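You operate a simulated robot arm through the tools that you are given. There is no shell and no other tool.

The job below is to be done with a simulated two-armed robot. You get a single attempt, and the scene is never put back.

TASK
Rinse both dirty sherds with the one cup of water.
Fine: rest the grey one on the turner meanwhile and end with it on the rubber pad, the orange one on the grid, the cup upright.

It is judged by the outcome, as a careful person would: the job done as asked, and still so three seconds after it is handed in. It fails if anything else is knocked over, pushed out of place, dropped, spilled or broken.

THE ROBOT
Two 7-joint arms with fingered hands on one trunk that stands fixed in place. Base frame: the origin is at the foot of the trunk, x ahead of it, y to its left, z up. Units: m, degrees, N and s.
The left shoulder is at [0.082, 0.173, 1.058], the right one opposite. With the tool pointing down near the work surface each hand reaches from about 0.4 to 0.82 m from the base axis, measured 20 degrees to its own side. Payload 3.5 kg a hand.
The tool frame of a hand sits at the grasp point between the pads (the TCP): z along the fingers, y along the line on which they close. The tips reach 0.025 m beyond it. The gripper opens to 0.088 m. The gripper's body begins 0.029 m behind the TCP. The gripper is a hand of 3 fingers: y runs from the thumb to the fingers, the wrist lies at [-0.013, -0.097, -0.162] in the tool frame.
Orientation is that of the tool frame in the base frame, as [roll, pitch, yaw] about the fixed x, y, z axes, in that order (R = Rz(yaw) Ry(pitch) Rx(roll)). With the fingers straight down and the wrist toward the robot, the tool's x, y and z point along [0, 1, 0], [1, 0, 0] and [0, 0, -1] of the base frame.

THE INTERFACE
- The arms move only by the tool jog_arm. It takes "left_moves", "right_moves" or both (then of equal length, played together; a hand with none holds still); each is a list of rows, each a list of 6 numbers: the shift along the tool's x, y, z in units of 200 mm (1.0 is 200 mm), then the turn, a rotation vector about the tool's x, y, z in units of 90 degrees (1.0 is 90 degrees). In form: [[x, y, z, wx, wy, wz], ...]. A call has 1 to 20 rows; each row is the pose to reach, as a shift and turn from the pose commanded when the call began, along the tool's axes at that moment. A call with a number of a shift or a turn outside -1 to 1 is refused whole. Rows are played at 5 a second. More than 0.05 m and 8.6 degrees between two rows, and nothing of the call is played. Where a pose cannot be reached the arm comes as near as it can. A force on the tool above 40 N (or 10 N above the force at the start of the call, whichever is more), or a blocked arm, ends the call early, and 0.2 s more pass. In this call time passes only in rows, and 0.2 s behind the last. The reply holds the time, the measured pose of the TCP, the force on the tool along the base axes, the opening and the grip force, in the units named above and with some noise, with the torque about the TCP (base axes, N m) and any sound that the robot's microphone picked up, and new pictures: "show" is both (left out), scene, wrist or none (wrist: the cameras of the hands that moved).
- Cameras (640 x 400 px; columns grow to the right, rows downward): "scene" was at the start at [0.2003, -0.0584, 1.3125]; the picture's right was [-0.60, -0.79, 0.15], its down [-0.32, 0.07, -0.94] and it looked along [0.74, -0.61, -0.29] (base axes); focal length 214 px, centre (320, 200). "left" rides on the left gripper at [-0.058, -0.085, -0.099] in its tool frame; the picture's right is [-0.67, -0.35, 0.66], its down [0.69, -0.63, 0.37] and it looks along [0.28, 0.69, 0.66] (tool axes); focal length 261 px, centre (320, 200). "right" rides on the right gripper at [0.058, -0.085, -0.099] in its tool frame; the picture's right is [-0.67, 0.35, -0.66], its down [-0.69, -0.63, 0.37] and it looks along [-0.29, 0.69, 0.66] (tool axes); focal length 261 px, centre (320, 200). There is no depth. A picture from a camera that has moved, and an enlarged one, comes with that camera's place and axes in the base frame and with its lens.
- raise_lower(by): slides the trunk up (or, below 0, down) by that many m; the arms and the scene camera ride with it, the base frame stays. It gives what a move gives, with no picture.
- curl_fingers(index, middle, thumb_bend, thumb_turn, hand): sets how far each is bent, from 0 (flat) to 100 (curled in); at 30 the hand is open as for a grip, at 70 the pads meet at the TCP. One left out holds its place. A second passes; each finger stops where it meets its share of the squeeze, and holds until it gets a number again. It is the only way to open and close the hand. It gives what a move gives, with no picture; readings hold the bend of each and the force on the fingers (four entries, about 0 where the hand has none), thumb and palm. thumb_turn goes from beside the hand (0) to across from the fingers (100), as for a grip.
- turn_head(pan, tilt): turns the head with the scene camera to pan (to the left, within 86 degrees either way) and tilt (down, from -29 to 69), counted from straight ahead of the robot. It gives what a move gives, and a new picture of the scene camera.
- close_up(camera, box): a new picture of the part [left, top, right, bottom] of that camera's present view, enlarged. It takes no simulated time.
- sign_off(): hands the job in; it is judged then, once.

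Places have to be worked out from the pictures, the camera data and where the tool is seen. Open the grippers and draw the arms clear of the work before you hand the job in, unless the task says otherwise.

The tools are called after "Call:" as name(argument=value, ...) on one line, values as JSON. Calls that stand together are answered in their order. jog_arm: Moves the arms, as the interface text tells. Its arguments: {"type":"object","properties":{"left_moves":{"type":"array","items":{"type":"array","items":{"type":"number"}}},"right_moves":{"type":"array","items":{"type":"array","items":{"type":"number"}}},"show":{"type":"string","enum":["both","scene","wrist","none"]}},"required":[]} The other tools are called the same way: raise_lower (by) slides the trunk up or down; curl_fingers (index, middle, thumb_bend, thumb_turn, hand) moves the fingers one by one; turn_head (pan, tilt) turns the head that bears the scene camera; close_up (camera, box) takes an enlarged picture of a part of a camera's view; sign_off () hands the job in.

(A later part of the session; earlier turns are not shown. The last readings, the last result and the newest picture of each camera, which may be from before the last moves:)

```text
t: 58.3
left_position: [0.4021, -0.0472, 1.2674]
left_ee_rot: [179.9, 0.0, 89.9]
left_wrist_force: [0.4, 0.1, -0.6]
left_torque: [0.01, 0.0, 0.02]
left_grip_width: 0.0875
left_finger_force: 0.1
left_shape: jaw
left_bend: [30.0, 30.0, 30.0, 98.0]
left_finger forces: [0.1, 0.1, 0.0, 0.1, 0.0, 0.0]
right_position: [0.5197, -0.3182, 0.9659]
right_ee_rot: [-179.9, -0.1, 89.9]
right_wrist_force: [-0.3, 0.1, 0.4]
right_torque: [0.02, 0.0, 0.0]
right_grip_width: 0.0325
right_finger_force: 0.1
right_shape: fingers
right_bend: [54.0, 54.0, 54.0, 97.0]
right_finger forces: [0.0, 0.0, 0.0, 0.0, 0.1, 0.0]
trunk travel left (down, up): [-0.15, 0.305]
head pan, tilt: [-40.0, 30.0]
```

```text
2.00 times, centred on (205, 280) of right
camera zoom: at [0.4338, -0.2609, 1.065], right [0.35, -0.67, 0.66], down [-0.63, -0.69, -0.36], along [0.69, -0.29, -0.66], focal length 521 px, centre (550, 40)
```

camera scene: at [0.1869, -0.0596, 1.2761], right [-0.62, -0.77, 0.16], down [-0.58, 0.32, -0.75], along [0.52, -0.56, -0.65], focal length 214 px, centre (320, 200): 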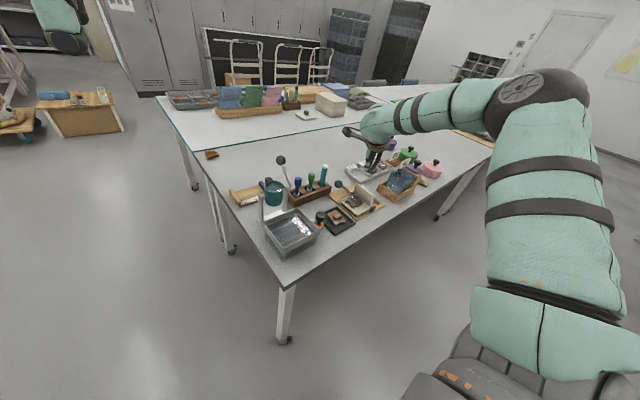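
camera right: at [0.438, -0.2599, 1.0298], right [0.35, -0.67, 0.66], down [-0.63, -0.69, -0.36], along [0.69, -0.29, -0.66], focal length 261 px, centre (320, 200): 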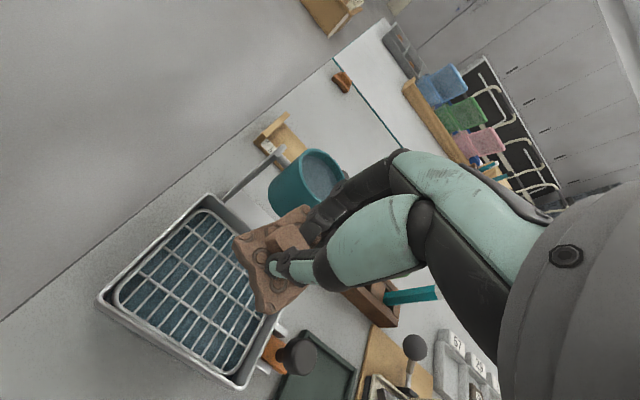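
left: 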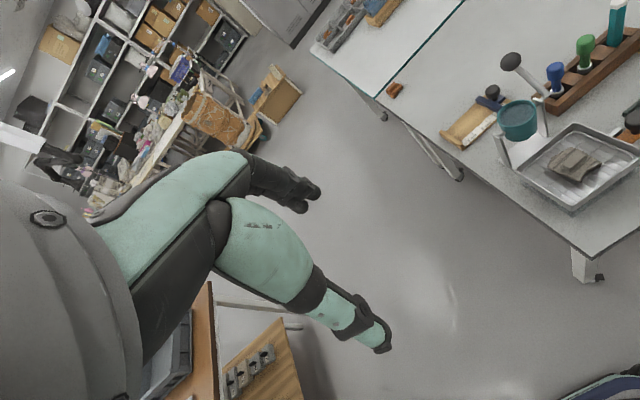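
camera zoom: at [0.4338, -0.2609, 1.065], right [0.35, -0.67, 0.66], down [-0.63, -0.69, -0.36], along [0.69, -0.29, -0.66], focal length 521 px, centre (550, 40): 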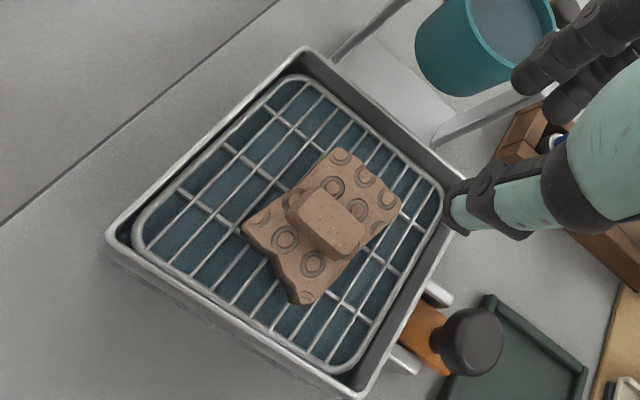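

Both sherds are where intended. The stream earlier landed near x≈0.538, close to this sherd's far edge, so I'll nudge the orange sherd ~7 mm toward the cup using the loosely straddling thumb. I descend over the block again first.

Call:
jog_arm(right_moves=[[0.006, -0.028, 0.15, 0, 0, 0], [0.006, -0.028, 0.3, 0, 0, 0], [0.006, -0.028, 0.45, 0, 0, 0], [0.006, -0.028, 0.55, 0, 0, 0]], show="none")

Call:
close_up(camera="right", box=[200, 170, 380, 320])

Call:
close_up(camera="scene", box=[280, 190, 320, 235])

```text
t: 59.3
left_position: [0.4017, -0.0487, 1.2683]
left_ee_rot: [-180.0, 0.0, 90.0]
left_wrist_force: [0.2, 0.5, 0.6]
left_torque: [0.0, 0.03, 0.01]
left_grip_width: 0.0874
left_finger_force: 0.1
left_shape: jaw
left_bend: [30.0, 30.0, 30.0, 98.0]
left_finger forces: [0.0, 0.0, 0.0, 0.0, 0.0, 0.0]
right_position: [0.5112, -0.3179, 0.8528]
right_ee_rot: [-180.0, 0.0, 90.0]
right_wrist_force: [-0.8, 0.2, 0.5]
right_torque: [0.0, -0.03, 0.0]
right_grip_width: 0.0322
right_finger_force: 0.1
right_shape: fingers
right_bend: [54.0, 54.0, 54.0, 97.0]
right_finger forces: [0.0, 0.0, 0.1, 0.0, 0.0, 0.0]
trunk travel left (down, up): [-0.15, 0.305]
head pan, tilt: [-40.0, 30.0]
```

```text
2.67 times, centred on (290, 245) of right
camera zoom: at [0.4266, -0.2606, 0.9519], right [0.35, -0.67, 0.66], down [-0.63, -0.69, -0.37], along [0.69, -0.29, -0.66], focal length 695 px, centre (400, 80)
```

zoom: 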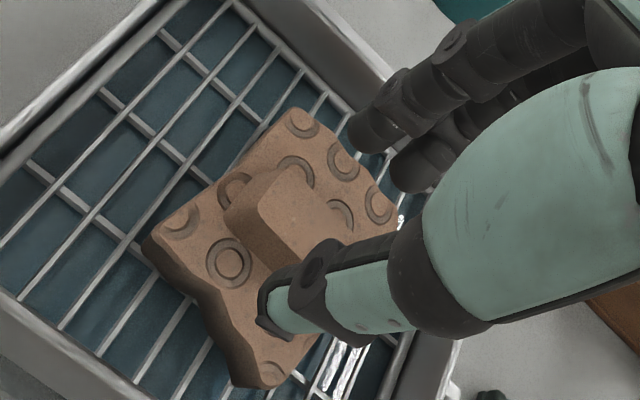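

```text
8.89 times, centred on (300, 212) of scene
camera zoom: at [0.1877, -0.0602, 1.2758], right [-0.62, -0.77, 0.16], down [-0.58, 0.32, -0.75], along [0.52, -0.56, -0.65], focal length 1906 px, centre (498, 89)
```

zoom: 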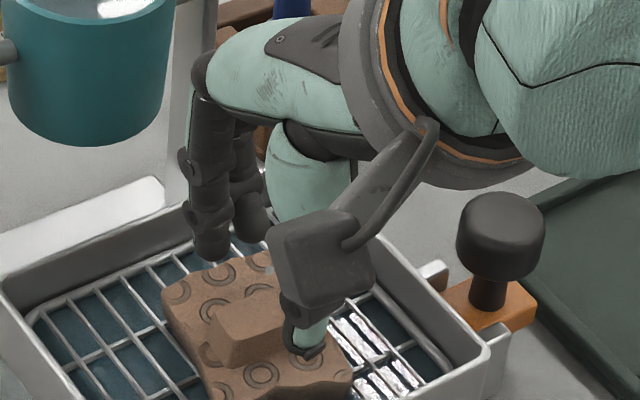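

The block is between thumb and fingers. I lower to just above the plate.

Call:
jog_arm(right_moves=[[0, 0, 0.04, 0, 0, 0], [0, 0, 0.073, 0, 0, 0]], show="none")

Call:
close_up(camera="right", box=[200, 170, 380, 320])

```text
t: 59.9
left_position: [0.4019, -0.0477, 1.2681]
left_ee_rot: [179.9, 0.0, 90.0]
left_wrist_force: [0.0, 0.5, 0.3]
left_torque: [-0.01, 0.01, -0.01]
left_grip_width: 0.0876
left_finger_force: 0.2
left_shape: jaw
left_bend: [30.0, 30.0, 30.0, 98.0]
left_finger forces: [0.1, 0.0, 0.0, 0.0, 0.1, 0.1]
right_position: [0.513, -0.3175, 0.8407]
right_ee_rot: [-179.9, 0.0, 90.0]
right_wrist_force: [-0.9, 1.0, 0.5]
right_torque: [-0.01, -0.04, 0.01]
right_grip_width: 0.0324
right_finger_force: 0.1
right_shape: fingers
right_bend: [54.0, 54.0, 54.0, 97.0]
right_finger forces: [0.0, 0.1, 0.0, 0.0, 0.0, 0.0]
trunk travel left (down, up): [-0.15, 0.305]
head pan, tilt: [-40.0, 30.0]
```

```text
2.67 times, centred on (290, 245) of right
camera zoom: at [0.4272, -0.2607, 0.9384], right [0.35, -0.67, 0.66], down [-0.63, -0.69, -0.37], along [0.69, -0.28, -0.66], focal length 695 px, centre (400, 80)
```

zoom: 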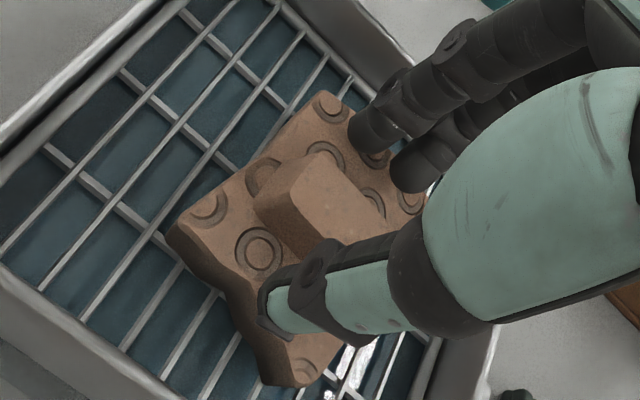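

I lower 3 mm more and push toward +x in small steps, watching the thumb force.

Call:
jog_arm(right_moves=[[0, 0, 0.015, 0, 0, 0], [0, 0.025, 0.015, 0, 0, 0]], show="none")

Call:
jog_arm(right_moves=[[0, 0.025, 0, 0, 0, 0]], show="none")

Call:
close_up(camera="right", box=[200, 170, 380, 320])

```text
t: 60.5
left_position: [0.4019, -0.0491, 1.2678]
left_ee_rot: [-179.9, 0.0, 90.0]
left_wrist_force: [0.3, -0.6, 0.2]
left_torque: [-0.02, 0.03, 0.02]
left_grip_width: 0.0876
left_finger_force: 0.1
left_shape: jaw
left_bend: [30.0, 30.0, 30.0, 98.0]
left_finger forces: [0.0, 0.0, 0.1, 0.0, 0.0, 0.0]
right_position: [0.5176, -0.3175, 0.8362]
right_ee_rot: [-179.9, 0.1, 90.0]
right_wrist_force: [0.1, 0.1, 0.3]
right_torque: [0.0, -0.03, 0.03]
right_grip_width: 0.0323
right_finger_force: 0.0
right_shape: fingers
right_bend: [54.0, 54.0, 54.0, 97.0]
right_finger forces: [0.0, 0.0, 0.1, 0.0, 0.1, 0.0]
trunk travel left (down, up): [-0.15, 0.305]
head pan, tilt: [-40.0, 30.0]
```

```text
t: 60.9
left_position: [0.4017, -0.0488, 1.2673]
left_ee_rot: [-179.9, -0.1, 90.0]
left_wrist_force: [0.2, -0.4, 0.2]
left_torque: [-0.02, 0.0, 0.02]
left_grip_width: 0.0877
left_finger_force: 0.0
left_shape: jaw
left_bend: [30.0, 30.0, 30.0, 98.0]
left_finger forces: [0.0, 0.1, 0.0, 0.0, 0.1, 0.1]
right_position: [0.5222, -0.3182, 0.8367]
right_ee_rot: [-179.9, 0.1, 90.1]
right_wrist_force: [-0.5, 0.6, -1.1]
right_torque: [-0.03, 0.05, -0.01]
right_grip_width: 0.0328
right_finger_force: 0.6
right_shape: fingers
right_bend: [54.0, 54.0, 54.0, 97.0]
right_finger forces: [0.1, 0.0, 0.0, 0.1, 0.2, 0.0]
trunk travel left (down, up): [-0.15, 0.305]
head pan, tilt: [-40.0, 30.0]
```

```text
2.67 times, centred on (290, 245) of right
camera zoom: at [0.4374, -0.2601, 0.9352], right [0.35, -0.67, 0.66], down [-0.63, -0.69, -0.36], along [0.69, -0.29, -0.66], focal length 695 px, centre (400, 80)
```

zoom: 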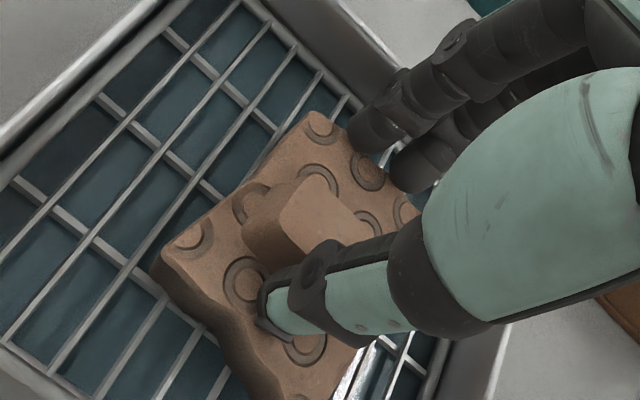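

The thumb is just touching the block. I push about 7 mm further, then lift.

Call:
jog_arm(right_moves=[[0, 0.018, 0, 0, 0, 0], [0, 0.036, 0, 0, 0, 0]], show="none")

Call:
close_up(camera="right", box=[200, 170, 380, 320])

Call:
close_up(camera="scene", box=[280, 190, 320, 235])

```text
t: 61.5
left_position: [0.4023, -0.0485, 1.2681]
left_ee_rot: [179.9, 0.0, 90.0]
left_wrist_force: [0.6, -0.4, -0.4]
left_torque: [-0.02, 0.01, 0.01]
left_grip_width: 0.0877
left_finger_force: 0.0
left_shape: jaw
left_bend: [30.0, 30.0, 30.0, 98.0]
left_finger forces: [0.0, 0.0, 0.0, 0.0, 0.0, 0.1]
right_position: [0.5301, -0.3175, 0.8364]
right_ee_rot: [180.0, 0.0, 90.0]
right_wrist_force: [-0.3, 0.4, -0.2]
right_torque: [0.01, 0.01, 0.0]
right_grip_width: 0.033
right_finger_force: 0.0
right_shape: fingers
right_bend: [54.0, 54.0, 54.0, 97.0]
right_finger forces: [0.0, 0.1, 0.0, 0.0, 0.2, 0.0]
trunk travel left (down, up): [-0.15, 0.305]
head pan, tilt: [-40.0, 30.0]
```

```text
2.67 times, centred on (290, 245) of right
camera zoom: at [0.4446, -0.26, 0.9356], right [0.35, -0.67, 0.66], down [-0.63, -0.69, -0.37], along [0.69, -0.29, -0.66], focal length 695 px, centre (400, 80)
```

zoom: 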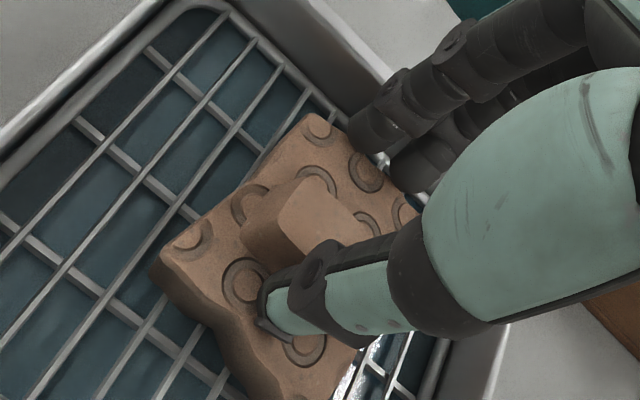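

```text
8.89 times, centred on (300, 212) of scene
camera zoom: at [0.1877, -0.06, 1.2759], right [-0.62, -0.77, 0.16], down [-0.58, 0.32, -0.75], along [0.52, -0.56, -0.65], focal length 1906 px, centre (498, 89)
```

zoom: 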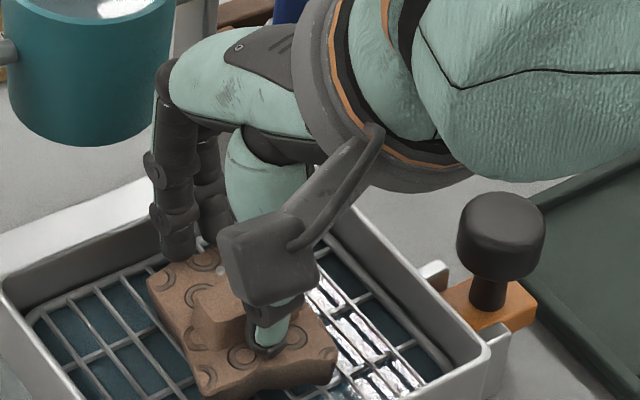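

The sherd moved with the thumb. I back off slightly and lift straight up, then look at its place.

Call:
jog_arm(right_moves=[[0, -0.035, 0, 0, 0, 0], [0, -0.04, -0.15, 0, 0, 0], [0, -0.04, -0.35, 0, 0, 0], [0, -0.04, -0.55, 0, 0, 0], [0, -0.04, -0.75, 0, 0, 0]], show="none")

Call:
close_up(camera="scene", box=[260, 150, 340, 250])

Call:
close_up(camera="right", box=[90, 180, 320, 380])

```text
t: 62.7
left_position: [0.4022, -0.0476, 1.2682]
left_ee_rot: [180.0, 0.2, 90.0]
left_wrist_force: [-0.4, 0.4, 0.4]
left_torque: [-0.02, 0.02, 0.03]
left_grip_width: 0.0878
left_finger_force: 0.1
left_shape: jaw
left_bend: [30.0, 30.0, 30.0, 98.0]
left_finger forces: [0.0, 0.0, 0.0, 0.0, 0.0, 0.0]
right_position: [0.5214, -0.3178, 0.9877]
right_ee_rot: [-179.9, 0.1, 90.0]
right_wrist_force: [-0.1, -0.2, -0.2]
right_torque: [0.01, 0.0, 0.03]
right_grip_width: 0.033
right_finger_force: 0.0
right_shape: fingers
right_bend: [54.0, 54.0, 54.0, 97.0]
right_finger forces: [0.1, 0.0, 0.0, 0.0, 0.0, 0.0]
trunk travel left (down, up): [-0.15, 0.305]
head pan, tilt: [-40.0, 30.0]
```

```text
4.00 times, centred on (300, 200) of scene
camera zoom: at [0.1873, -0.0596, 1.276], right [-0.62, -0.77, 0.16], down [-0.58, 0.32, -0.75], along [0.52, -0.56, -0.65], focal length 858 px, centre (400, 200)
```

zoom: 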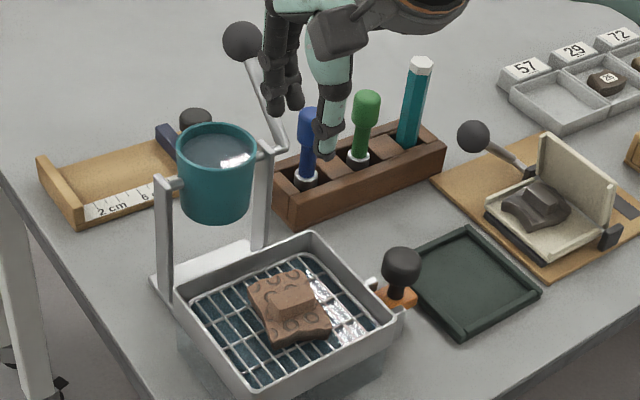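

```text
2.00 times, centred on (205, 280) of right
camera zoom: at [0.4365, -0.2605, 1.0863], right [0.35, -0.67, 0.66], down [-0.63, -0.69, -0.36], along [0.69, -0.29, -0.66], focal length 521 px, centre (550, 40)
```

zoom: 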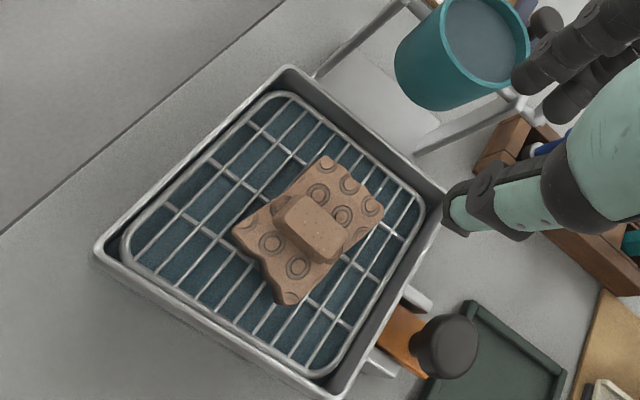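

The orange sherd now sits well under the spout. I open the fingers and go back to the lever ball.

Call:
curl_fingers(hand="right", index=30, middle=30, thumb_bend=30)

Call:
jog_arm(right_moves=[[-0.07, 0.18, 0, 0, 0, 0], [-0.15, 0.36, 0, 0, 0, 0], [-0.23, 0.55, 0, 0, 0, 0], [-0.3, 0.735, 0, 0, 0, 0], [-0.3, 0.735, 0.15, 0, 0, 0], [-0.3, 0.735, 0.275, 0, 0, 0]], show="wrist")

Call:
close_up(camera="scene", box=[250, 130, 330, 240])

```text
t: 63.7
left_position: [0.4008, -0.0479, 1.2673]
left_ee_rot: [-180.0, 0.0, 90.0]
left_wrist_force: [0.2, 1.0, 0.0]
left_torque: [0.01, -0.02, -0.01]
left_grip_width: 0.0877
left_finger_force: 0.0
left_shape: jaw
left_bend: [30.0, 30.0, 30.0, 98.0]
left_finger forces: [0.1, 0.0, 0.1, 0.0, 0.0, 0.1]
right_position: [0.5218, -0.3178, 0.9857]
right_ee_rot: [180.0, 0.0, 89.9]
right_wrist_force: [0.1, 0.2, -0.3]
right_torque: [-0.02, 0.02, 0.02]
right_grip_width: 0.0843
right_finger_force: 0.1
right_shape: fingers
right_bend: [30.0, 30.0, 30.0, 97.0]
right_finger forces: [0.1, 0.0, 0.0, 0.0, 0.0, 0.0]
trunk travel left (down, up): [-0.15, 0.305]
head pan, tilt: [-40.0, 30.0]
```

```text
t: 65.1
left_position: [0.4026, -0.0485, 1.2685]
left_ee_rot: [-179.9, -0.1, 90.0]
left_wrist_force: [-0.2, -0.1, 0.2]
left_torque: [-0.03, 0.0, 0.01]
left_grip_width: 0.0877
left_finger_force: 0.1
left_shape: jaw
left_bend: [30.0, 30.0, 30.0, 98.0]
left_finger forces: [0.1, 0.1, 0.1, 0.1, 0.0, 0.0]
right_position: [0.6688, -0.3792, 0.9298]
right_ee_rot: [-180.0, 0.0, 90.1]
right_wrist_force: [0.6, 0.7, -0.2]
right_torque: [-0.02, -0.01, 0.0]
right_grip_width: 0.0844
right_finger_force: 0.1
right_shape: fingers
right_bend: [30.0, 30.0, 30.0, 97.0]
right_finger forces: [0.0, 0.0, 0.1, 0.0, 0.0, 0.0]
trunk travel left (down, up): [-0.15, 0.305]
head pan, tilt: [-40.0, 30.0]
camera right: at [0.5842, -0.3217, 1.0292], right [0.35, -0.67, 0.66], down [-0.63, -0.69, -0.36], along [0.69, -0.28, -0.66], focal length 261 px, centre (320, 200)
```

right: 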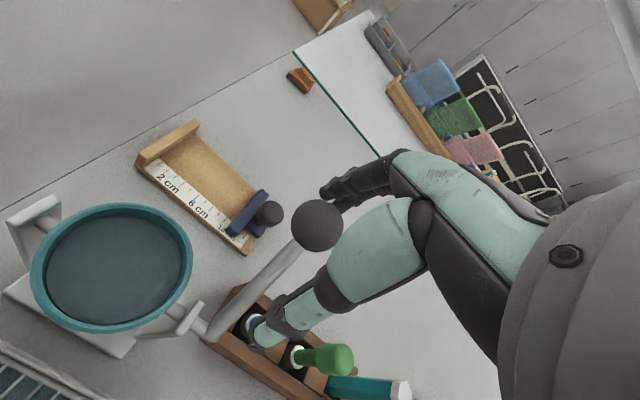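

```text
3.64 times, centred on (290, 185) of scene
camera zoom: at [0.1881, -0.0602, 1.2758], right [-0.62, -0.77, 0.16], down [-0.58, 0.32, -0.75], along [0.52, -0.56, -0.65], focal length 780 px, centre (429, 254)
```

zoom: 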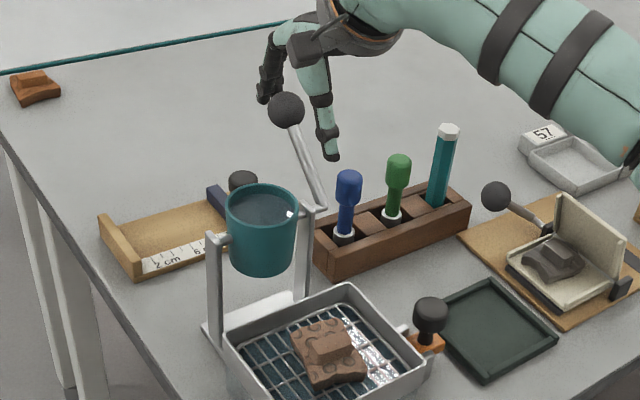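

The hand is around the ball again. I curl the fingers behind it (thumb in front) and pull along the same arc as before, up to just below pouring.

Call:
curl_fingers(hand="right", index=43, middle=43, thumb_bend=46)

Call:
jog_arm(right_moves=[[0, -0.03, -0.026, 0, 0, 0], [0, -0.064, -0.051, 0, 0, 0], [0, -0.098, -0.075, 0, 0, 0], [0, -0.132, -0.096, 0, 0, 0], [0, -0.162, -0.109, 0, 0, 0], [0, -0.192, -0.12, 0, 0, 0]], show="none")

Call:
close_up(camera="scene", box=[250, 130, 330, 240])

```text
t: 66.1
left_position: [0.4007, -0.048, 1.2676]
left_ee_rot: [179.9, 0.0, 90.0]
left_wrist_force: [0.8, -0.1, -0.1]
left_torque: [0.0, -0.02, -0.01]
left_grip_width: 0.0877
left_finger_force: 0.0
left_shape: jaw
left_bend: [30.0, 30.0, 30.0, 98.0]
left_finger forces: [0.0, 0.1, 0.0, 0.0, 0.1, 0.1]
right_position: [0.6678, -0.3783, 0.9315]
right_ee_rot: [180.0, 0.0, 89.9]
right_wrist_force: [0.1, -0.1, 1.0]
right_torque: [0.02, -0.04, 0.05]
right_grip_width: 0.0552
right_finger_force: 0.2
right_shape: fingers
right_bend: [42.0, 43.0, 46.0, 97.0]
right_finger forces: [0.6, 0.0, 0.0, 0.0, 0.1, 0.0]
trunk travel left (down, up): [-0.15, 0.305]
head pan, tilt: [-40.0, 30.0]
```

```text
t: 67.5
left_position: [0.4016, -0.0477, 1.2681]
left_ee_rot: [-180.0, 0.1, 90.0]
left_wrist_force: [-2.0, 0.0, 0.3]
left_torque: [0.01, 0.01, 0.0]
left_grip_width: 0.0876
left_finger_force: 0.1
left_shape: jaw
left_bend: [30.0, 30.0, 30.0, 98.0]
left_finger forces: [0.0, 0.1, 0.0, 0.1, 0.0, 0.0]
right_position: [0.629, -0.3774, 0.9565]
right_ee_rot: [179.9, 0.1, 89.9]
right_wrist_force: [4.7, -1.6, 7.7]
right_torque: [0.02, -0.36, -0.07]
right_grip_width: 0.0599
right_finger_force: 3.4
right_shape: fingers
right_bend: [37.0, 42.0, 46.0, 97.0]
right_finger forces: [6.1, 0.6, 0.1, 0.0, 0.1, 0.0]
trunk travel left (down, up): [-0.15, 0.305]
head pan, tilt: [-40.0, 30.0]
```

```text
3.64 times, centred on (290, 185) of scene
camera zoom: at [0.187, -0.0596, 1.2761], right [-0.62, -0.77, 0.16], down [-0.58, 0.32, -0.75], along [0.52, -0.56, -0.65], focal length 780 px, centre (429, 254)
```

zoom: 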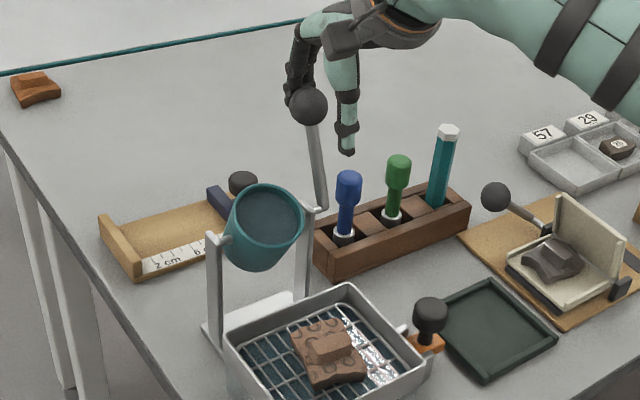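

The fingers ride a bit high on the ball again. I back off a few mm, lower slightly, and continue pulling to ~45°.

Call:
jog_arm(right_moves=[[0, 0.045, 0.0, 0, 0, 0], [0, 0.045, 0.035, 0, 0, 0], [0, 0.005, 0.025, 0, 0, 0], [0, -0.03, 0.012, 0, 0, 0], [0, -0.065, 0.002, 0, 0, 0], [0, -0.1, -0.004, 0, 0, 0]], show="none")

Call:
close_up(camera="scene", box=[250, 130, 330, 240])

```text
t: 68.9
left_position: [0.4019, -0.0478, 1.2671]
left_ee_rot: [-180.0, 0.0, 90.0]
left_wrist_force: [-0.6, 0.8, -0.3]
left_torque: [0.03, 0.0, 0.03]
left_grip_width: 0.0877
left_finger_force: 0.1
left_shape: jaw
left_bend: [30.0, 30.0, 30.0, 98.0]
left_finger forces: [0.0, 0.1, 0.0, 0.0, 0.0, 0.1]
right_position: [0.6098, -0.3775, 0.9573]
right_ee_rot: [-179.9, 0.0, 90.0]
right_wrist_force: [1.2, -0.2, 1.6]
right_torque: [-0.01, -0.04, -0.03]
right_grip_width: 0.0556
right_finger_force: 0.2
right_shape: fingers
right_bend: [42.0, 43.0, 46.0, 97.0]
right_finger forces: [1.1, 0.0, 0.0, 0.1, 0.1, 0.1]
trunk travel left (down, up): [-0.15, 0.305]
head pan, tilt: [-40.0, 30.0]
```

```text
3.64 times, centred on (290, 185) of scene
camera zoom: at [0.1873, -0.0599, 1.276], right [-0.62, -0.77, 0.16], down [-0.58, 0.32, -0.75], along [0.52, -0.56, -0.65], focal length 780 px, centre (429, 254)
```

zoom: 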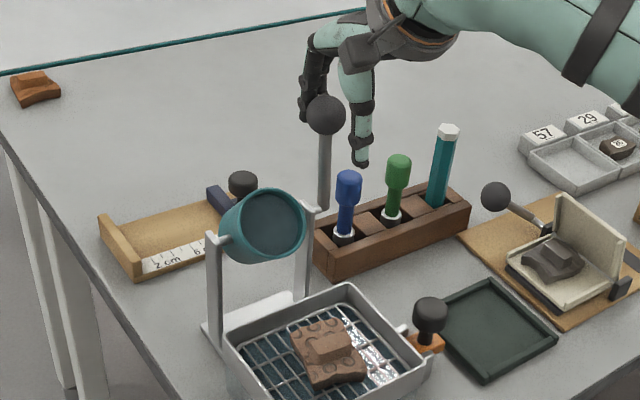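

Light force, tilt ≈42°. I continue in small steps until the stream starts.

Call:
jog_arm(right_moves=[[0, -0.05, 0.001, 0, 0, 0], [0, -0.075, 0.004, 0, 0, 0]], show="none")

Call:
close_up(camera="scene", box=[262, 165, 322, 245])

```text
t: 69.5
left_position: [0.4021, -0.0492, 1.268]
left_ee_rot: [180.0, 0.0, 90.1]
left_wrist_force: [0.0, -0.5, 0.2]
left_torque: [-0.01, -0.02, -0.02]
left_grip_width: 0.0877
left_finger_force: 0.1
left_shape: jaw
left_bend: [30.0, 30.0, 30.0, 98.0]
left_finger forces: [0.1, 0.0, 0.1, 0.0, 0.0, 0.0]
right_position: [0.5942, -0.378, 0.9542]
right_ee_rot: [-180.0, 0.1, 90.0]
right_wrist_force: [1.6, 0.4, 0.2]
right_torque: [0.05, -0.05, 0.01]
right_grip_width: 0.0552
right_finger_force: 0.2
right_shape: fingers
right_bend: [42.0, 43.0, 46.0, 97.0]
right_finger forces: [0.9, 0.1, 0.0, 0.0, 0.0, 0.1]
trunk travel left (down, up): [-0.15, 0.305]
head pan, tilt: [-40.0, 30.0]
```

```text
5.00 times, centred on (292, 205) of scene
camera zoom: at [0.1875, -0.0598, 1.2759], right [-0.62, -0.77, 0.16], down [-0.58, 0.32, -0.75], along [0.52, -0.56, -0.65], focal length 1072 px, centre (460, 175)
```

zoom: 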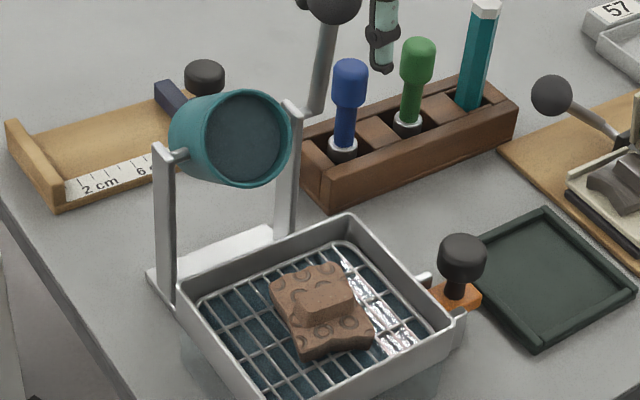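

No stream yet at the former angle (a bit less water now). I tilt a few degrees more at a time.

Call:
jog_arm(right_moves=[[0, -0.025, 0.004, 0, 0, 0]], show="none")

Call:
close_up(camera="scene", box=[262, 165, 322, 245])

Call:
jog_arm(right_moves=[[0, -0.025, 0.005, 0, 0, 0]], show="none")

Call:
close_up(camera="scene", box=[262, 165, 322, 245])

```text
t: 69.9
left_position: [0.4015, -0.0478, 1.2682]
left_ee_rot: [179.9, 0.1, 90.1]
left_wrist_force: [-0.1, -0.5, -0.1]
left_torque: [-0.02, 0.01, -0.01]
left_grip_width: 0.0876
left_finger_force: 0.0
left_shape: jaw
left_bend: [30.0, 30.0, 30.0, 98.0]
left_finger forces: [0.0, 0.0, 0.1, 0.0, 0.1, 0.0]
right_position: [0.5896, -0.3778, 0.9541]
right_ee_rot: [-179.9, -0.1, 89.9]
right_wrist_force: [1.0, 1.2, 0.9]
right_torque: [-0.01, -0.02, 0.0]
right_grip_width: 0.0551
right_finger_force: 0.1
right_shape: fingers
right_bend: [42.0, 43.0, 46.0, 97.0]
right_finger forces: [1.0, 0.1, 0.0, 0.1, 0.1, 0.1]
trunk travel left (down, up): [-0.15, 0.305]
head pan, tilt: [-40.0, 30.0]
```

```text
5.00 times, centred on (292, 205) of scene
camera zoom: at [0.1872, -0.0599, 1.276], right [-0.62, -0.77, 0.16], down [-0.58, 0.32, -0.75], along [0.52, -0.56, -0.65], focal length 1072 px, centre (460, 175)
```

zoom: 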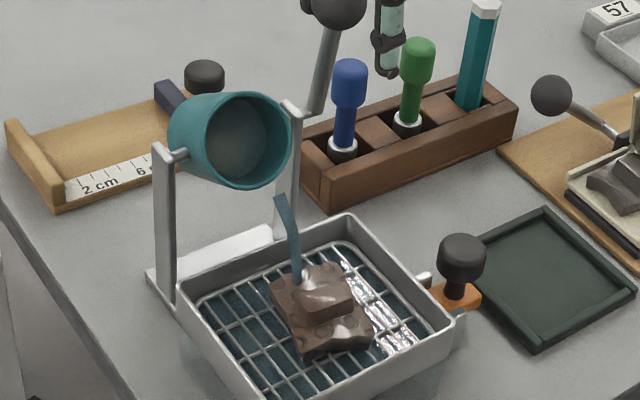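

```text
t: 70.3
left_position: [0.4011, -0.0485, 1.2678]
left_ee_rot: [180.0, 0.0, 90.0]
left_wrist_force: [0.8, 0.6, 0.0]
left_torque: [0.0, -0.02, 0.0]
left_grip_width: 0.0879
left_finger_force: 0.1
left_shape: jaw
left_bend: [30.0, 30.0, 30.0, 98.0]
left_finger forces: [0.0, 0.0, 0.1, 0.0, 0.0, 0.0]
right_position: [0.5842, -0.3768, 0.9527]
right_ee_rot: [179.9, 0.0, 90.0]
right_wrist_force: [0.5, 0.4, 0.4]
right_torque: [0.02, -0.03, 0.04]
right_grip_width: 0.0554
right_finger_force: 0.1
right_shape: fingers
right_bend: [42.0, 43.0, 46.0, 97.0]
right_finger forces: [1.0, 0.0, 0.1, 0.0, 0.1, 0.1]
trunk travel left (down, up): [-0.15, 0.305]
head pan, tilt: [-40.0, 30.0]
```

```text
5.00 times, centred on (292, 205) of scene
camera zoom: at [0.1872, -0.0599, 1.276], right [-0.62, -0.77, 0.16], down [-0.58, 0.32, -0.75], along [0.52, -0.56, -0.65], focal length 1072 px, centre (460, 175)
```

zoom: 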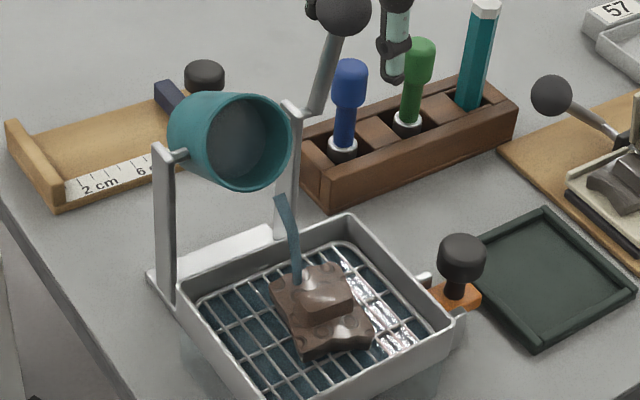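

The stream now falls on the orange sherd and the cup level has dropped markedly. I hold here for a few seconds as I did for the grey one.

Call:
jog_arm(right_moves=[[0, 0, 0, 0, 0, 0], [0, 0, 0, 0, 0, 0], [0, 0, 0, 0, 0, 0], [0, 0, 0, 0, 0, 0], [0, 0, 0, 0, 0, 0], [0, 0, 0, 0, 0, 0], [0, 0, 0, 0, 0, 0], [0, 0, 0, 0, 0, 0], [0, 0, 0, 0, 0, 0], [0, 0, 0, 0, 0, 0]], show="none")

Call:
close_up(camera="scene", box=[262, 165, 322, 245])

Call:
close_up(camera="scene", box=[275, 205, 320, 245])

Call:
close_up(camera="right", box=[0, 150, 320, 350])

```text
t: 72.5
left_position: [0.4016, -0.049, 1.2681]
left_ee_rot: [-179.9, -0.1, 90.0]
left_wrist_force: [0.3, -0.2, -0.1]
left_torque: [0.02, 0.01, 0.04]
left_grip_width: 0.0878
left_finger_force: 0.1
left_shape: jaw
left_bend: [30.0, 30.0, 30.0, 98.0]
left_finger forces: [0.1, 0.0, 0.0, 0.0, 0.1, 0.0]
right_position: [0.5847, -0.3783, 0.9535]
right_ee_rot: [180.0, 0.0, 90.1]
right_wrist_force: [1.0, -0.1, -0.4]
right_torque: [0.03, 0.0, 0.01]
right_grip_width: 0.0543
right_finger_force: 0.0
right_shape: fingers
right_bend: [43.0, 43.0, 46.0, 97.0]
right_finger forces: [0.1, 0.1, 0.0, 0.0, 0.0, 0.1]
trunk travel left (down, up): [-0.15, 0.305]
head pan, tilt: [-40.0, 30.0]
```

```text
5.00 times, centred on (292, 205) of scene
camera zoom: at [0.1876, -0.06, 1.2759], right [-0.62, -0.77, 0.16], down [-0.58, 0.32, -0.75], along [0.52, -0.56, -0.65], focal length 1072 px, centre (460, 175)
```

zoom: 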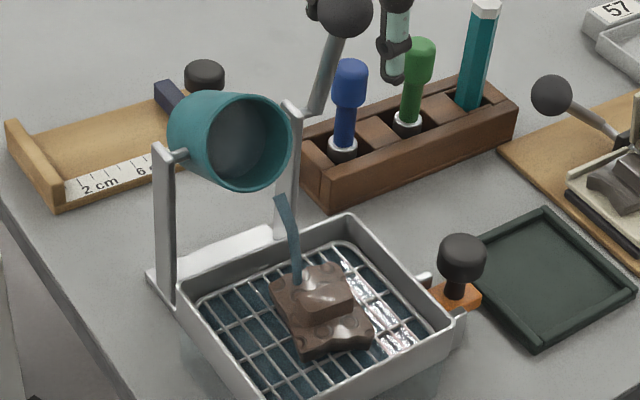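

```text
10.00 times, centred on (298, 225) of scene
camera zoom: at [0.1876, -0.06, 1.2759], right [-0.62, -0.77, 0.16], down [-0.58, 0.32, -0.75], along [0.52, -0.56, -0.65], focal length 2145 px, centre (545, -50)
```

zoom: 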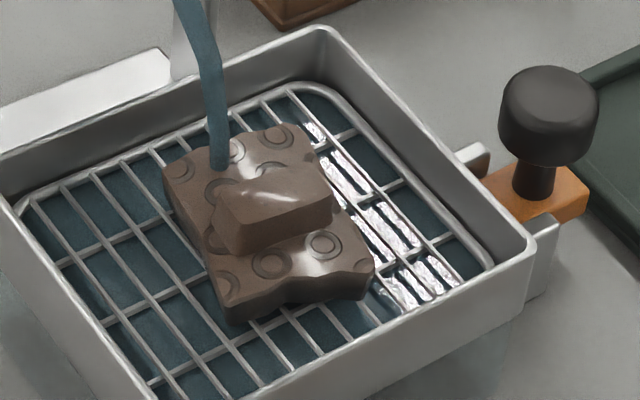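

```text
2.00 times, centred on (160, 250) of right
camera zoom: at [0.4999, -0.3204, 1.0524], right [0.35, -0.67, 0.66], down [-0.63, -0.69, -0.37], along [0.69, -0.29, -0.66], focal length 521 px, centre (640, 100)
```

zoom: 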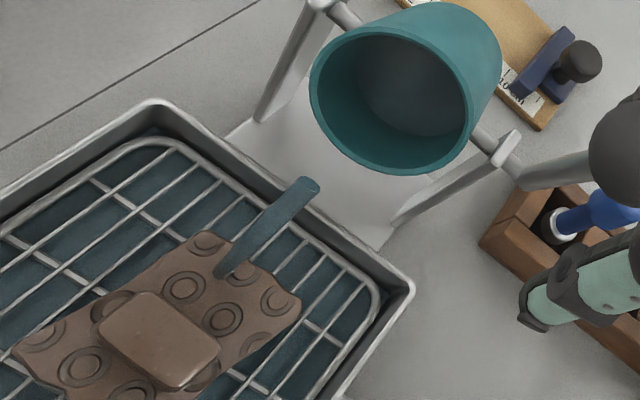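

The orange sherd is wet; I zoom closely on both sherds to judge whether the dirt is off while the stream still runs.

Call:
close_up(camera="scene", box=[287, 212, 310, 232])

Call:
close_up(camera="scene", box=[347, 190, 375, 212])

Call:
close_up(camera="right", box=[0, 250, 160, 360])

Call:
close_up(camera="right", box=[150, 140, 250, 240])

```text
16.00 times, centred on (298, 222) of scene
camera zoom: at [0.1876, -0.06, 1.2759], right [-0.62, -0.77, 0.16], down [-0.58, 0.32, -0.75], along [0.52, -0.56, -0.65], focal length 3432 px, centre (664, -152)
```

zoom: 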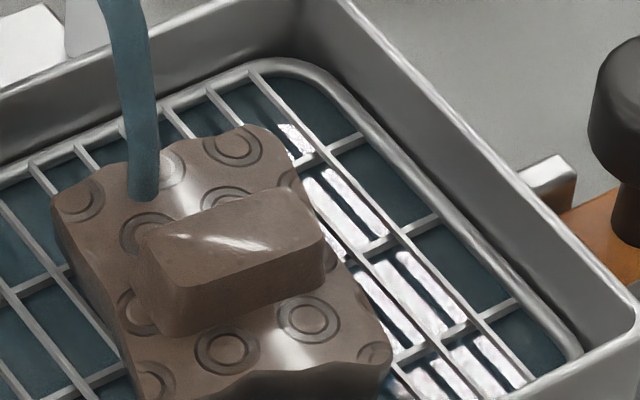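

```text
16.00 times, centred on (361, 201) of scene
camera zoom: at [0.1876, -0.06, 1.2759], right [-0.62, -0.77, 0.16], down [-0.58, 0.32, -0.75], along [0.52, -0.56, -0.65], focal length 3432 px, centre (-336, 184)
```

zoom: 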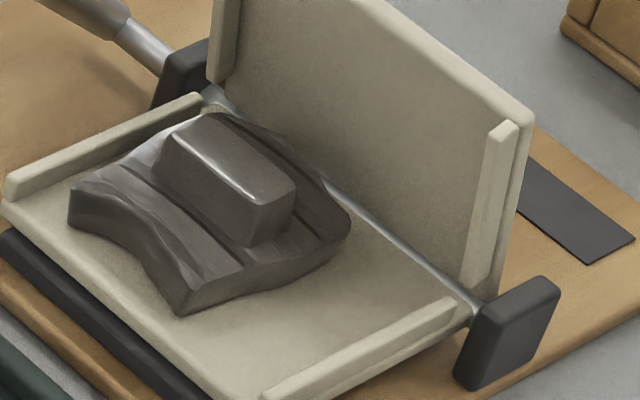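

```text
3.64 times, centred on (80, 305) of right
camera zoom: at [0.4999, -0.3204, 1.0524], right [0.35, -0.67, 0.66], down [-0.63, -0.69, -0.37], along [0.69, -0.29, -0.66], focal length 948 px, centre (1193, -182)
```

zoom: 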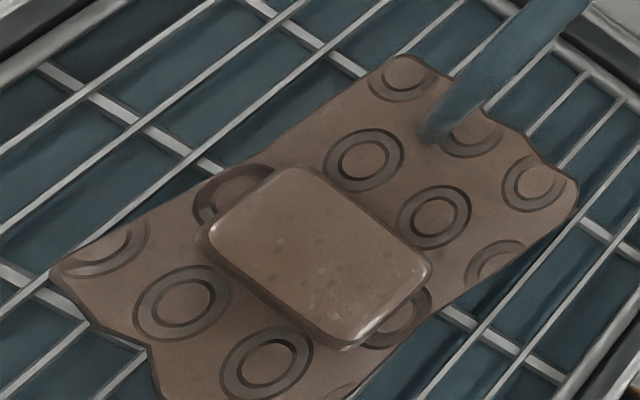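

```text
4.00 times, centred on (200, 190) of right
camera zoom: at [0.4999, -0.3204, 1.0524], right [0.35, -0.67, 0.66], down [-0.63, -0.69, -0.37], along [0.69, -0.29, -0.66], focal length 1043 px, centre (800, 240)
```

zoom: 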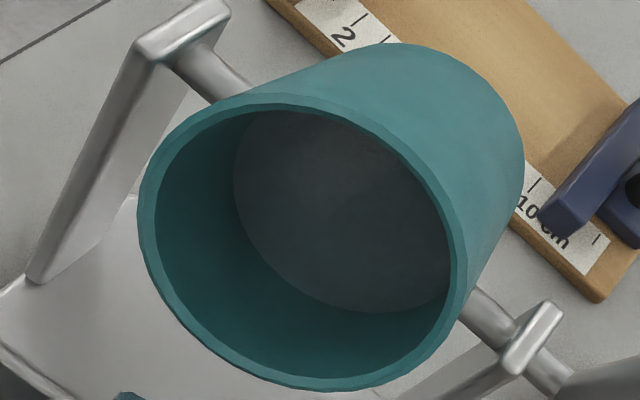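

The cup shows roughly half its level left and the stream continues. I keep pouring a little longer on the orange one, watching level and colour.

Call:
jog_arm(right_moves=[[0, 0, 0, 0, 0, 0], [0, 0, 0, 0, 0, 0], [0, 0, 0, 0, 0, 0], [0, 0, 0, 0, 0, 0]], show="none")

Call:
close_up(camera="right", box=[150, 140, 250, 240])

Call:
close_up(camera="right", box=[0, 250, 160, 360])

Call:
close_up(camera="scene", box=[262, 165, 322, 245])

```text
t: 73.5
left_position: [0.4017, -0.0498, 1.2682]
left_ee_rot: [180.0, -0.1, 90.1]
left_wrist_force: [-0.8, 1.3, 0.3]
left_torque: [0.01, -0.02, 0.02]
left_grip_width: 0.0875
left_finger_force: 0.2
left_shape: jaw
left_bend: [30.0, 30.0, 30.0, 98.0]
left_finger forces: [0.0, 0.1, 0.0, 0.1, 0.1, 0.0]
right_position: [0.5852, -0.378, 0.9538]
right_ee_rot: [-180.0, 0.0, 90.0]
right_wrist_force: [0.1, 0.0, -0.5]
right_torque: [0.01, 0.02, -0.01]
right_grip_width: 0.0544
right_finger_force: 0.0
right_shape: fingers
right_bend: [43.0, 43.0, 46.0, 97.0]
right_finger forces: [0.0, 0.0, 0.1, 0.1, 0.0, 0.0]
trunk travel left (down, up): [-0.15, 0.305]
head pan, tilt: [-40.0, 30.0]
```

```text
4.00 times, centred on (200, 190) of right
camera zoom: at [0.4999, -0.3204, 1.0524], right [0.35, -0.67, 0.66], down [-0.63, -0.69, -0.37], along [0.69, -0.29, -0.66], focal length 1043 px, centre (800, 240)
```

zoom: 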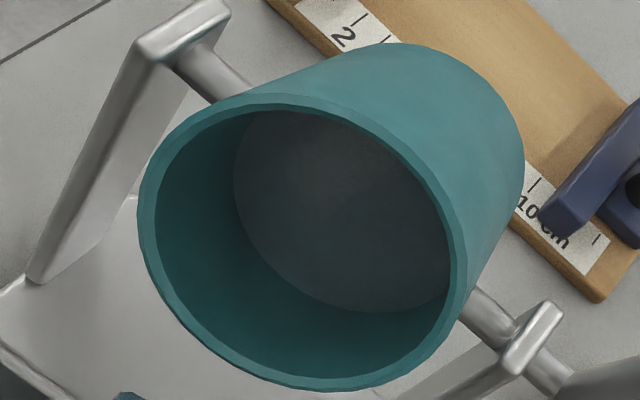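

```text
3.64 times, centred on (80, 305) of right
camera zoom: at [0.4999, -0.3204, 1.0524], right [0.35, -0.67, 0.66], down [-0.63, -0.69, -0.37], along [0.69, -0.29, -0.66], focal length 948 px, centre (1193, -182)
```

zoom: 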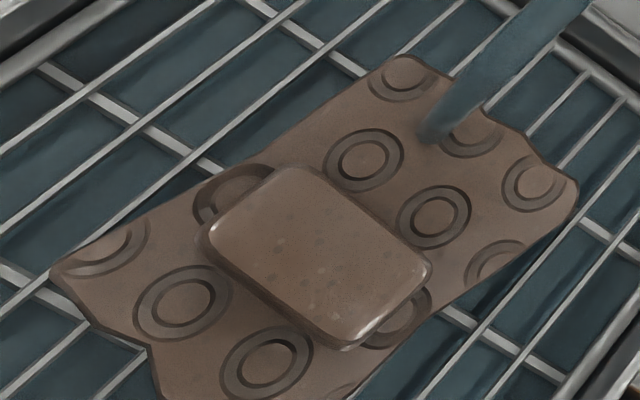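

```text
5.00 times, centred on (292, 205) of scene
camera zoom: at [0.1876, -0.06, 1.2759], right [-0.62, -0.77, 0.16], down [-0.58, 0.32, -0.75], along [0.52, -0.56, -0.65], focal length 1072 px, centre (460, 175)
```

zoom: 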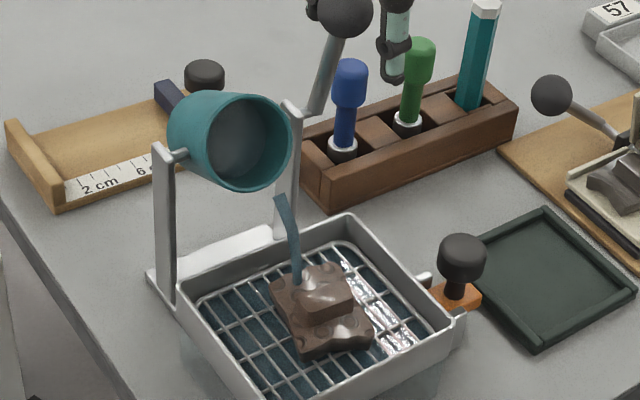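

The sherd's colour seems to be slowly getting warmer. I continue pouring 2 s more and compare.

Call:
jog_arm(right_moves=[[0, 0, 0, 0, 0, 0], [0, 0, 0, 0, 0, 0], [0, 0, 0, 0, 0, 0], [0, 0, 0, 0, 0, 0], [0, 0, 0, 0, 0, 0], [0, 0, 0, 0, 0, 0], [0, 0, 0, 0, 0, 0], [0, 0, 0, 0, 0, 0], [0, 0, 0, 0, 0, 0], [0, 0, 0, 0, 0, 0]], show="none")

Call:
close_up(camera="right", box=[150, 140, 250, 240])

Call:
close_up(camera="right", box=[0, 250, 160, 360])

Call:
close_up(camera="scene", box=[287, 212, 310, 232])

```text
t: 75.7
left_position: [0.4021, -0.0486, 1.2668]
left_ee_rot: [-180.0, 0.1, 90.0]
left_wrist_force: [0.0, 0.2, -0.8]
left_torque: [-0.02, 0.05, -0.02]
left_grip_width: 0.0875
left_finger_force: 0.2
left_shape: jaw
left_bend: [30.0, 30.0, 30.0, 98.0]
left_finger forces: [0.1, 0.0, 0.0, 0.0, 0.0, 0.0]
right_position: [0.5838, -0.3783, 0.9522]
right_ee_rot: [179.8, 0.0, 90.0]
right_wrist_force: [-1.0, 0.9, -0.1]
right_torque: [0.01, 0.01, -0.01]
right_grip_width: 0.0543
right_finger_force: 0.0
right_shape: fingers
right_bend: [43.0, 43.0, 46.0, 97.0]
right_finger forces: [0.1, 0.0, 0.0, 0.0, 0.1, 0.0]
trunk travel left (down, up): [-0.15, 0.305]
head pan, tilt: [-40.0, 30.0]
```

```text
4.00 times, centred on (200, 190) of right
camera zoom: at [0.4999, -0.3204, 1.0524], right [0.35, -0.67, 0.66], down [-0.63, -0.69, -0.37], along [0.69, -0.29, -0.66], focal length 1043 px, centre (800, 240)
```

zoom: 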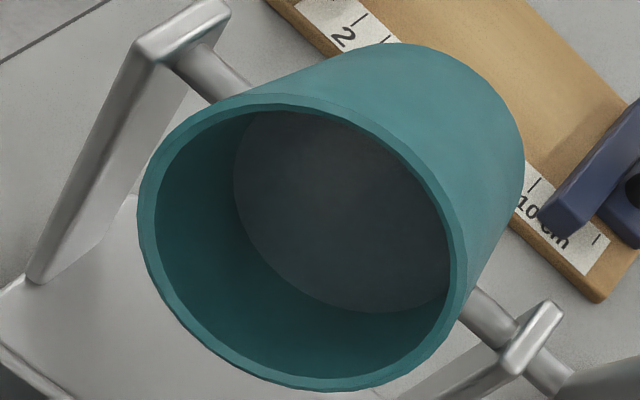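

```text
3.64 times, centred on (80, 305) of right
camera zoom: at [0.4999, -0.3204, 1.0524], right [0.35, -0.67, 0.66], down [-0.63, -0.69, -0.37], along [0.69, -0.29, -0.66], focal length 948 px, centre (1193, -182)
```

zoom: 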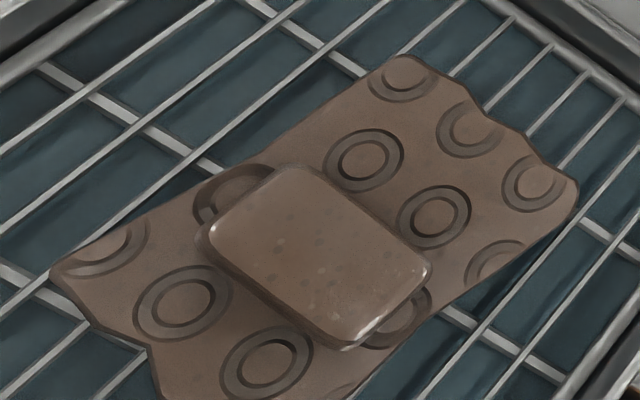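

```text
16.00 times, centred on (298, 222) of scene
camera zoom: at [0.1876, -0.06, 1.2759], right [-0.62, -0.77, 0.16], down [-0.58, 0.32, -0.75], along [0.52, -0.56, -0.65], focal length 3432 px, centre (664, -152)
```

zoom: 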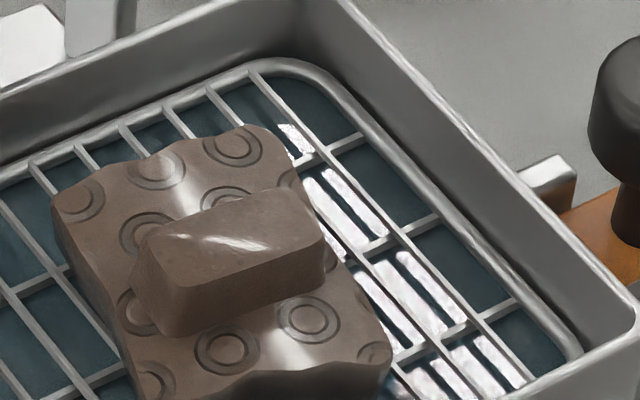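

The stream ended by itself with the tilt unchanged, and the cup still holds a good deal of water (disc ≈18 mm below rim). The orange one still looks brownish, so I tilt a few degrees more to release more onto it.

Call:
jog_arm(right_moves=[[0, -0.03, 0.008, 0, 0, 0]], show="none")

Call:
close_up(camera="scene", box=[262, 165, 322, 245])

Call:
close_up(camera="right", box=[0, 140, 300, 360])

```text
t: 76.1
left_position: [0.4006, -0.0483, 1.2688]
left_ee_rot: [180.0, -0.1, 90.0]
left_wrist_force: [0.1, -0.3, -0.6]
left_torque: [-0.04, 0.02, 0.02]
left_grip_width: 0.0875
left_finger_force: 0.0
left_shape: jaw
left_bend: [30.0, 30.0, 30.0, 98.0]
left_finger forces: [0.0, 0.0, 0.0, 0.1, 0.0, 0.1]
right_position: [0.5789, -0.3782, 0.9509]
right_ee_rot: [180.0, 0.0, 90.0]
right_wrist_force: [0.1, 1.0, 0.4]
right_torque: [0.02, -0.01, 0.03]
right_grip_width: 0.055
right_finger_force: 0.4
right_shape: fingers
right_bend: [42.0, 43.0, 46.0, 97.0]
right_finger forces: [0.8, 0.0, 0.0, 0.0, 0.0, 0.0]
trunk travel left (down, up): [-0.15, 0.305]
head pan, tilt: [-40.0, 30.0]
```

```text
5.00 times, centred on (292, 205) of scene
camera zoom: at [0.1873, -0.06, 1.276], right [-0.62, -0.77, 0.16], down [-0.58, 0.32, -0.75], along [0.52, -0.56, -0.65], focal length 1072 px, centre (460, 175)
```

zoom: 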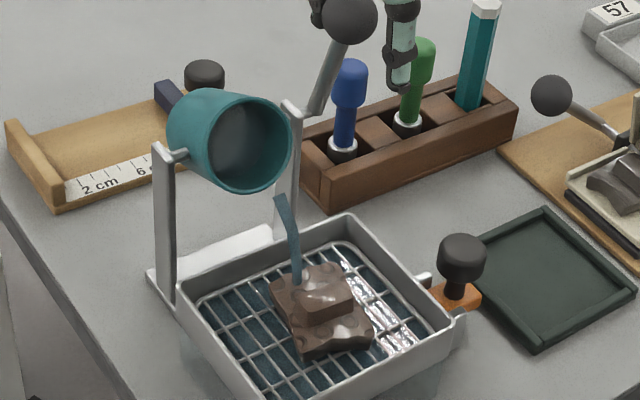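

```text
1.82 times, centred on (150, 250) of right
camera zoom: at [0.4938, -0.3204, 1.0505], right [0.35, -0.67, 0.66], down [-0.63, -0.69, -0.37], along [0.69, -0.28, -0.66], focal length 474 px, centre (629, 109)
```

zoom: 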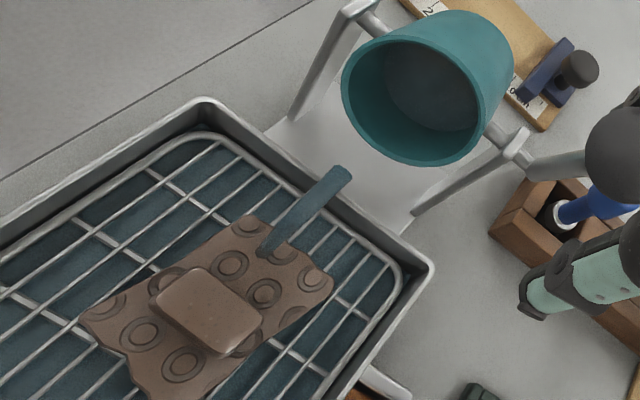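

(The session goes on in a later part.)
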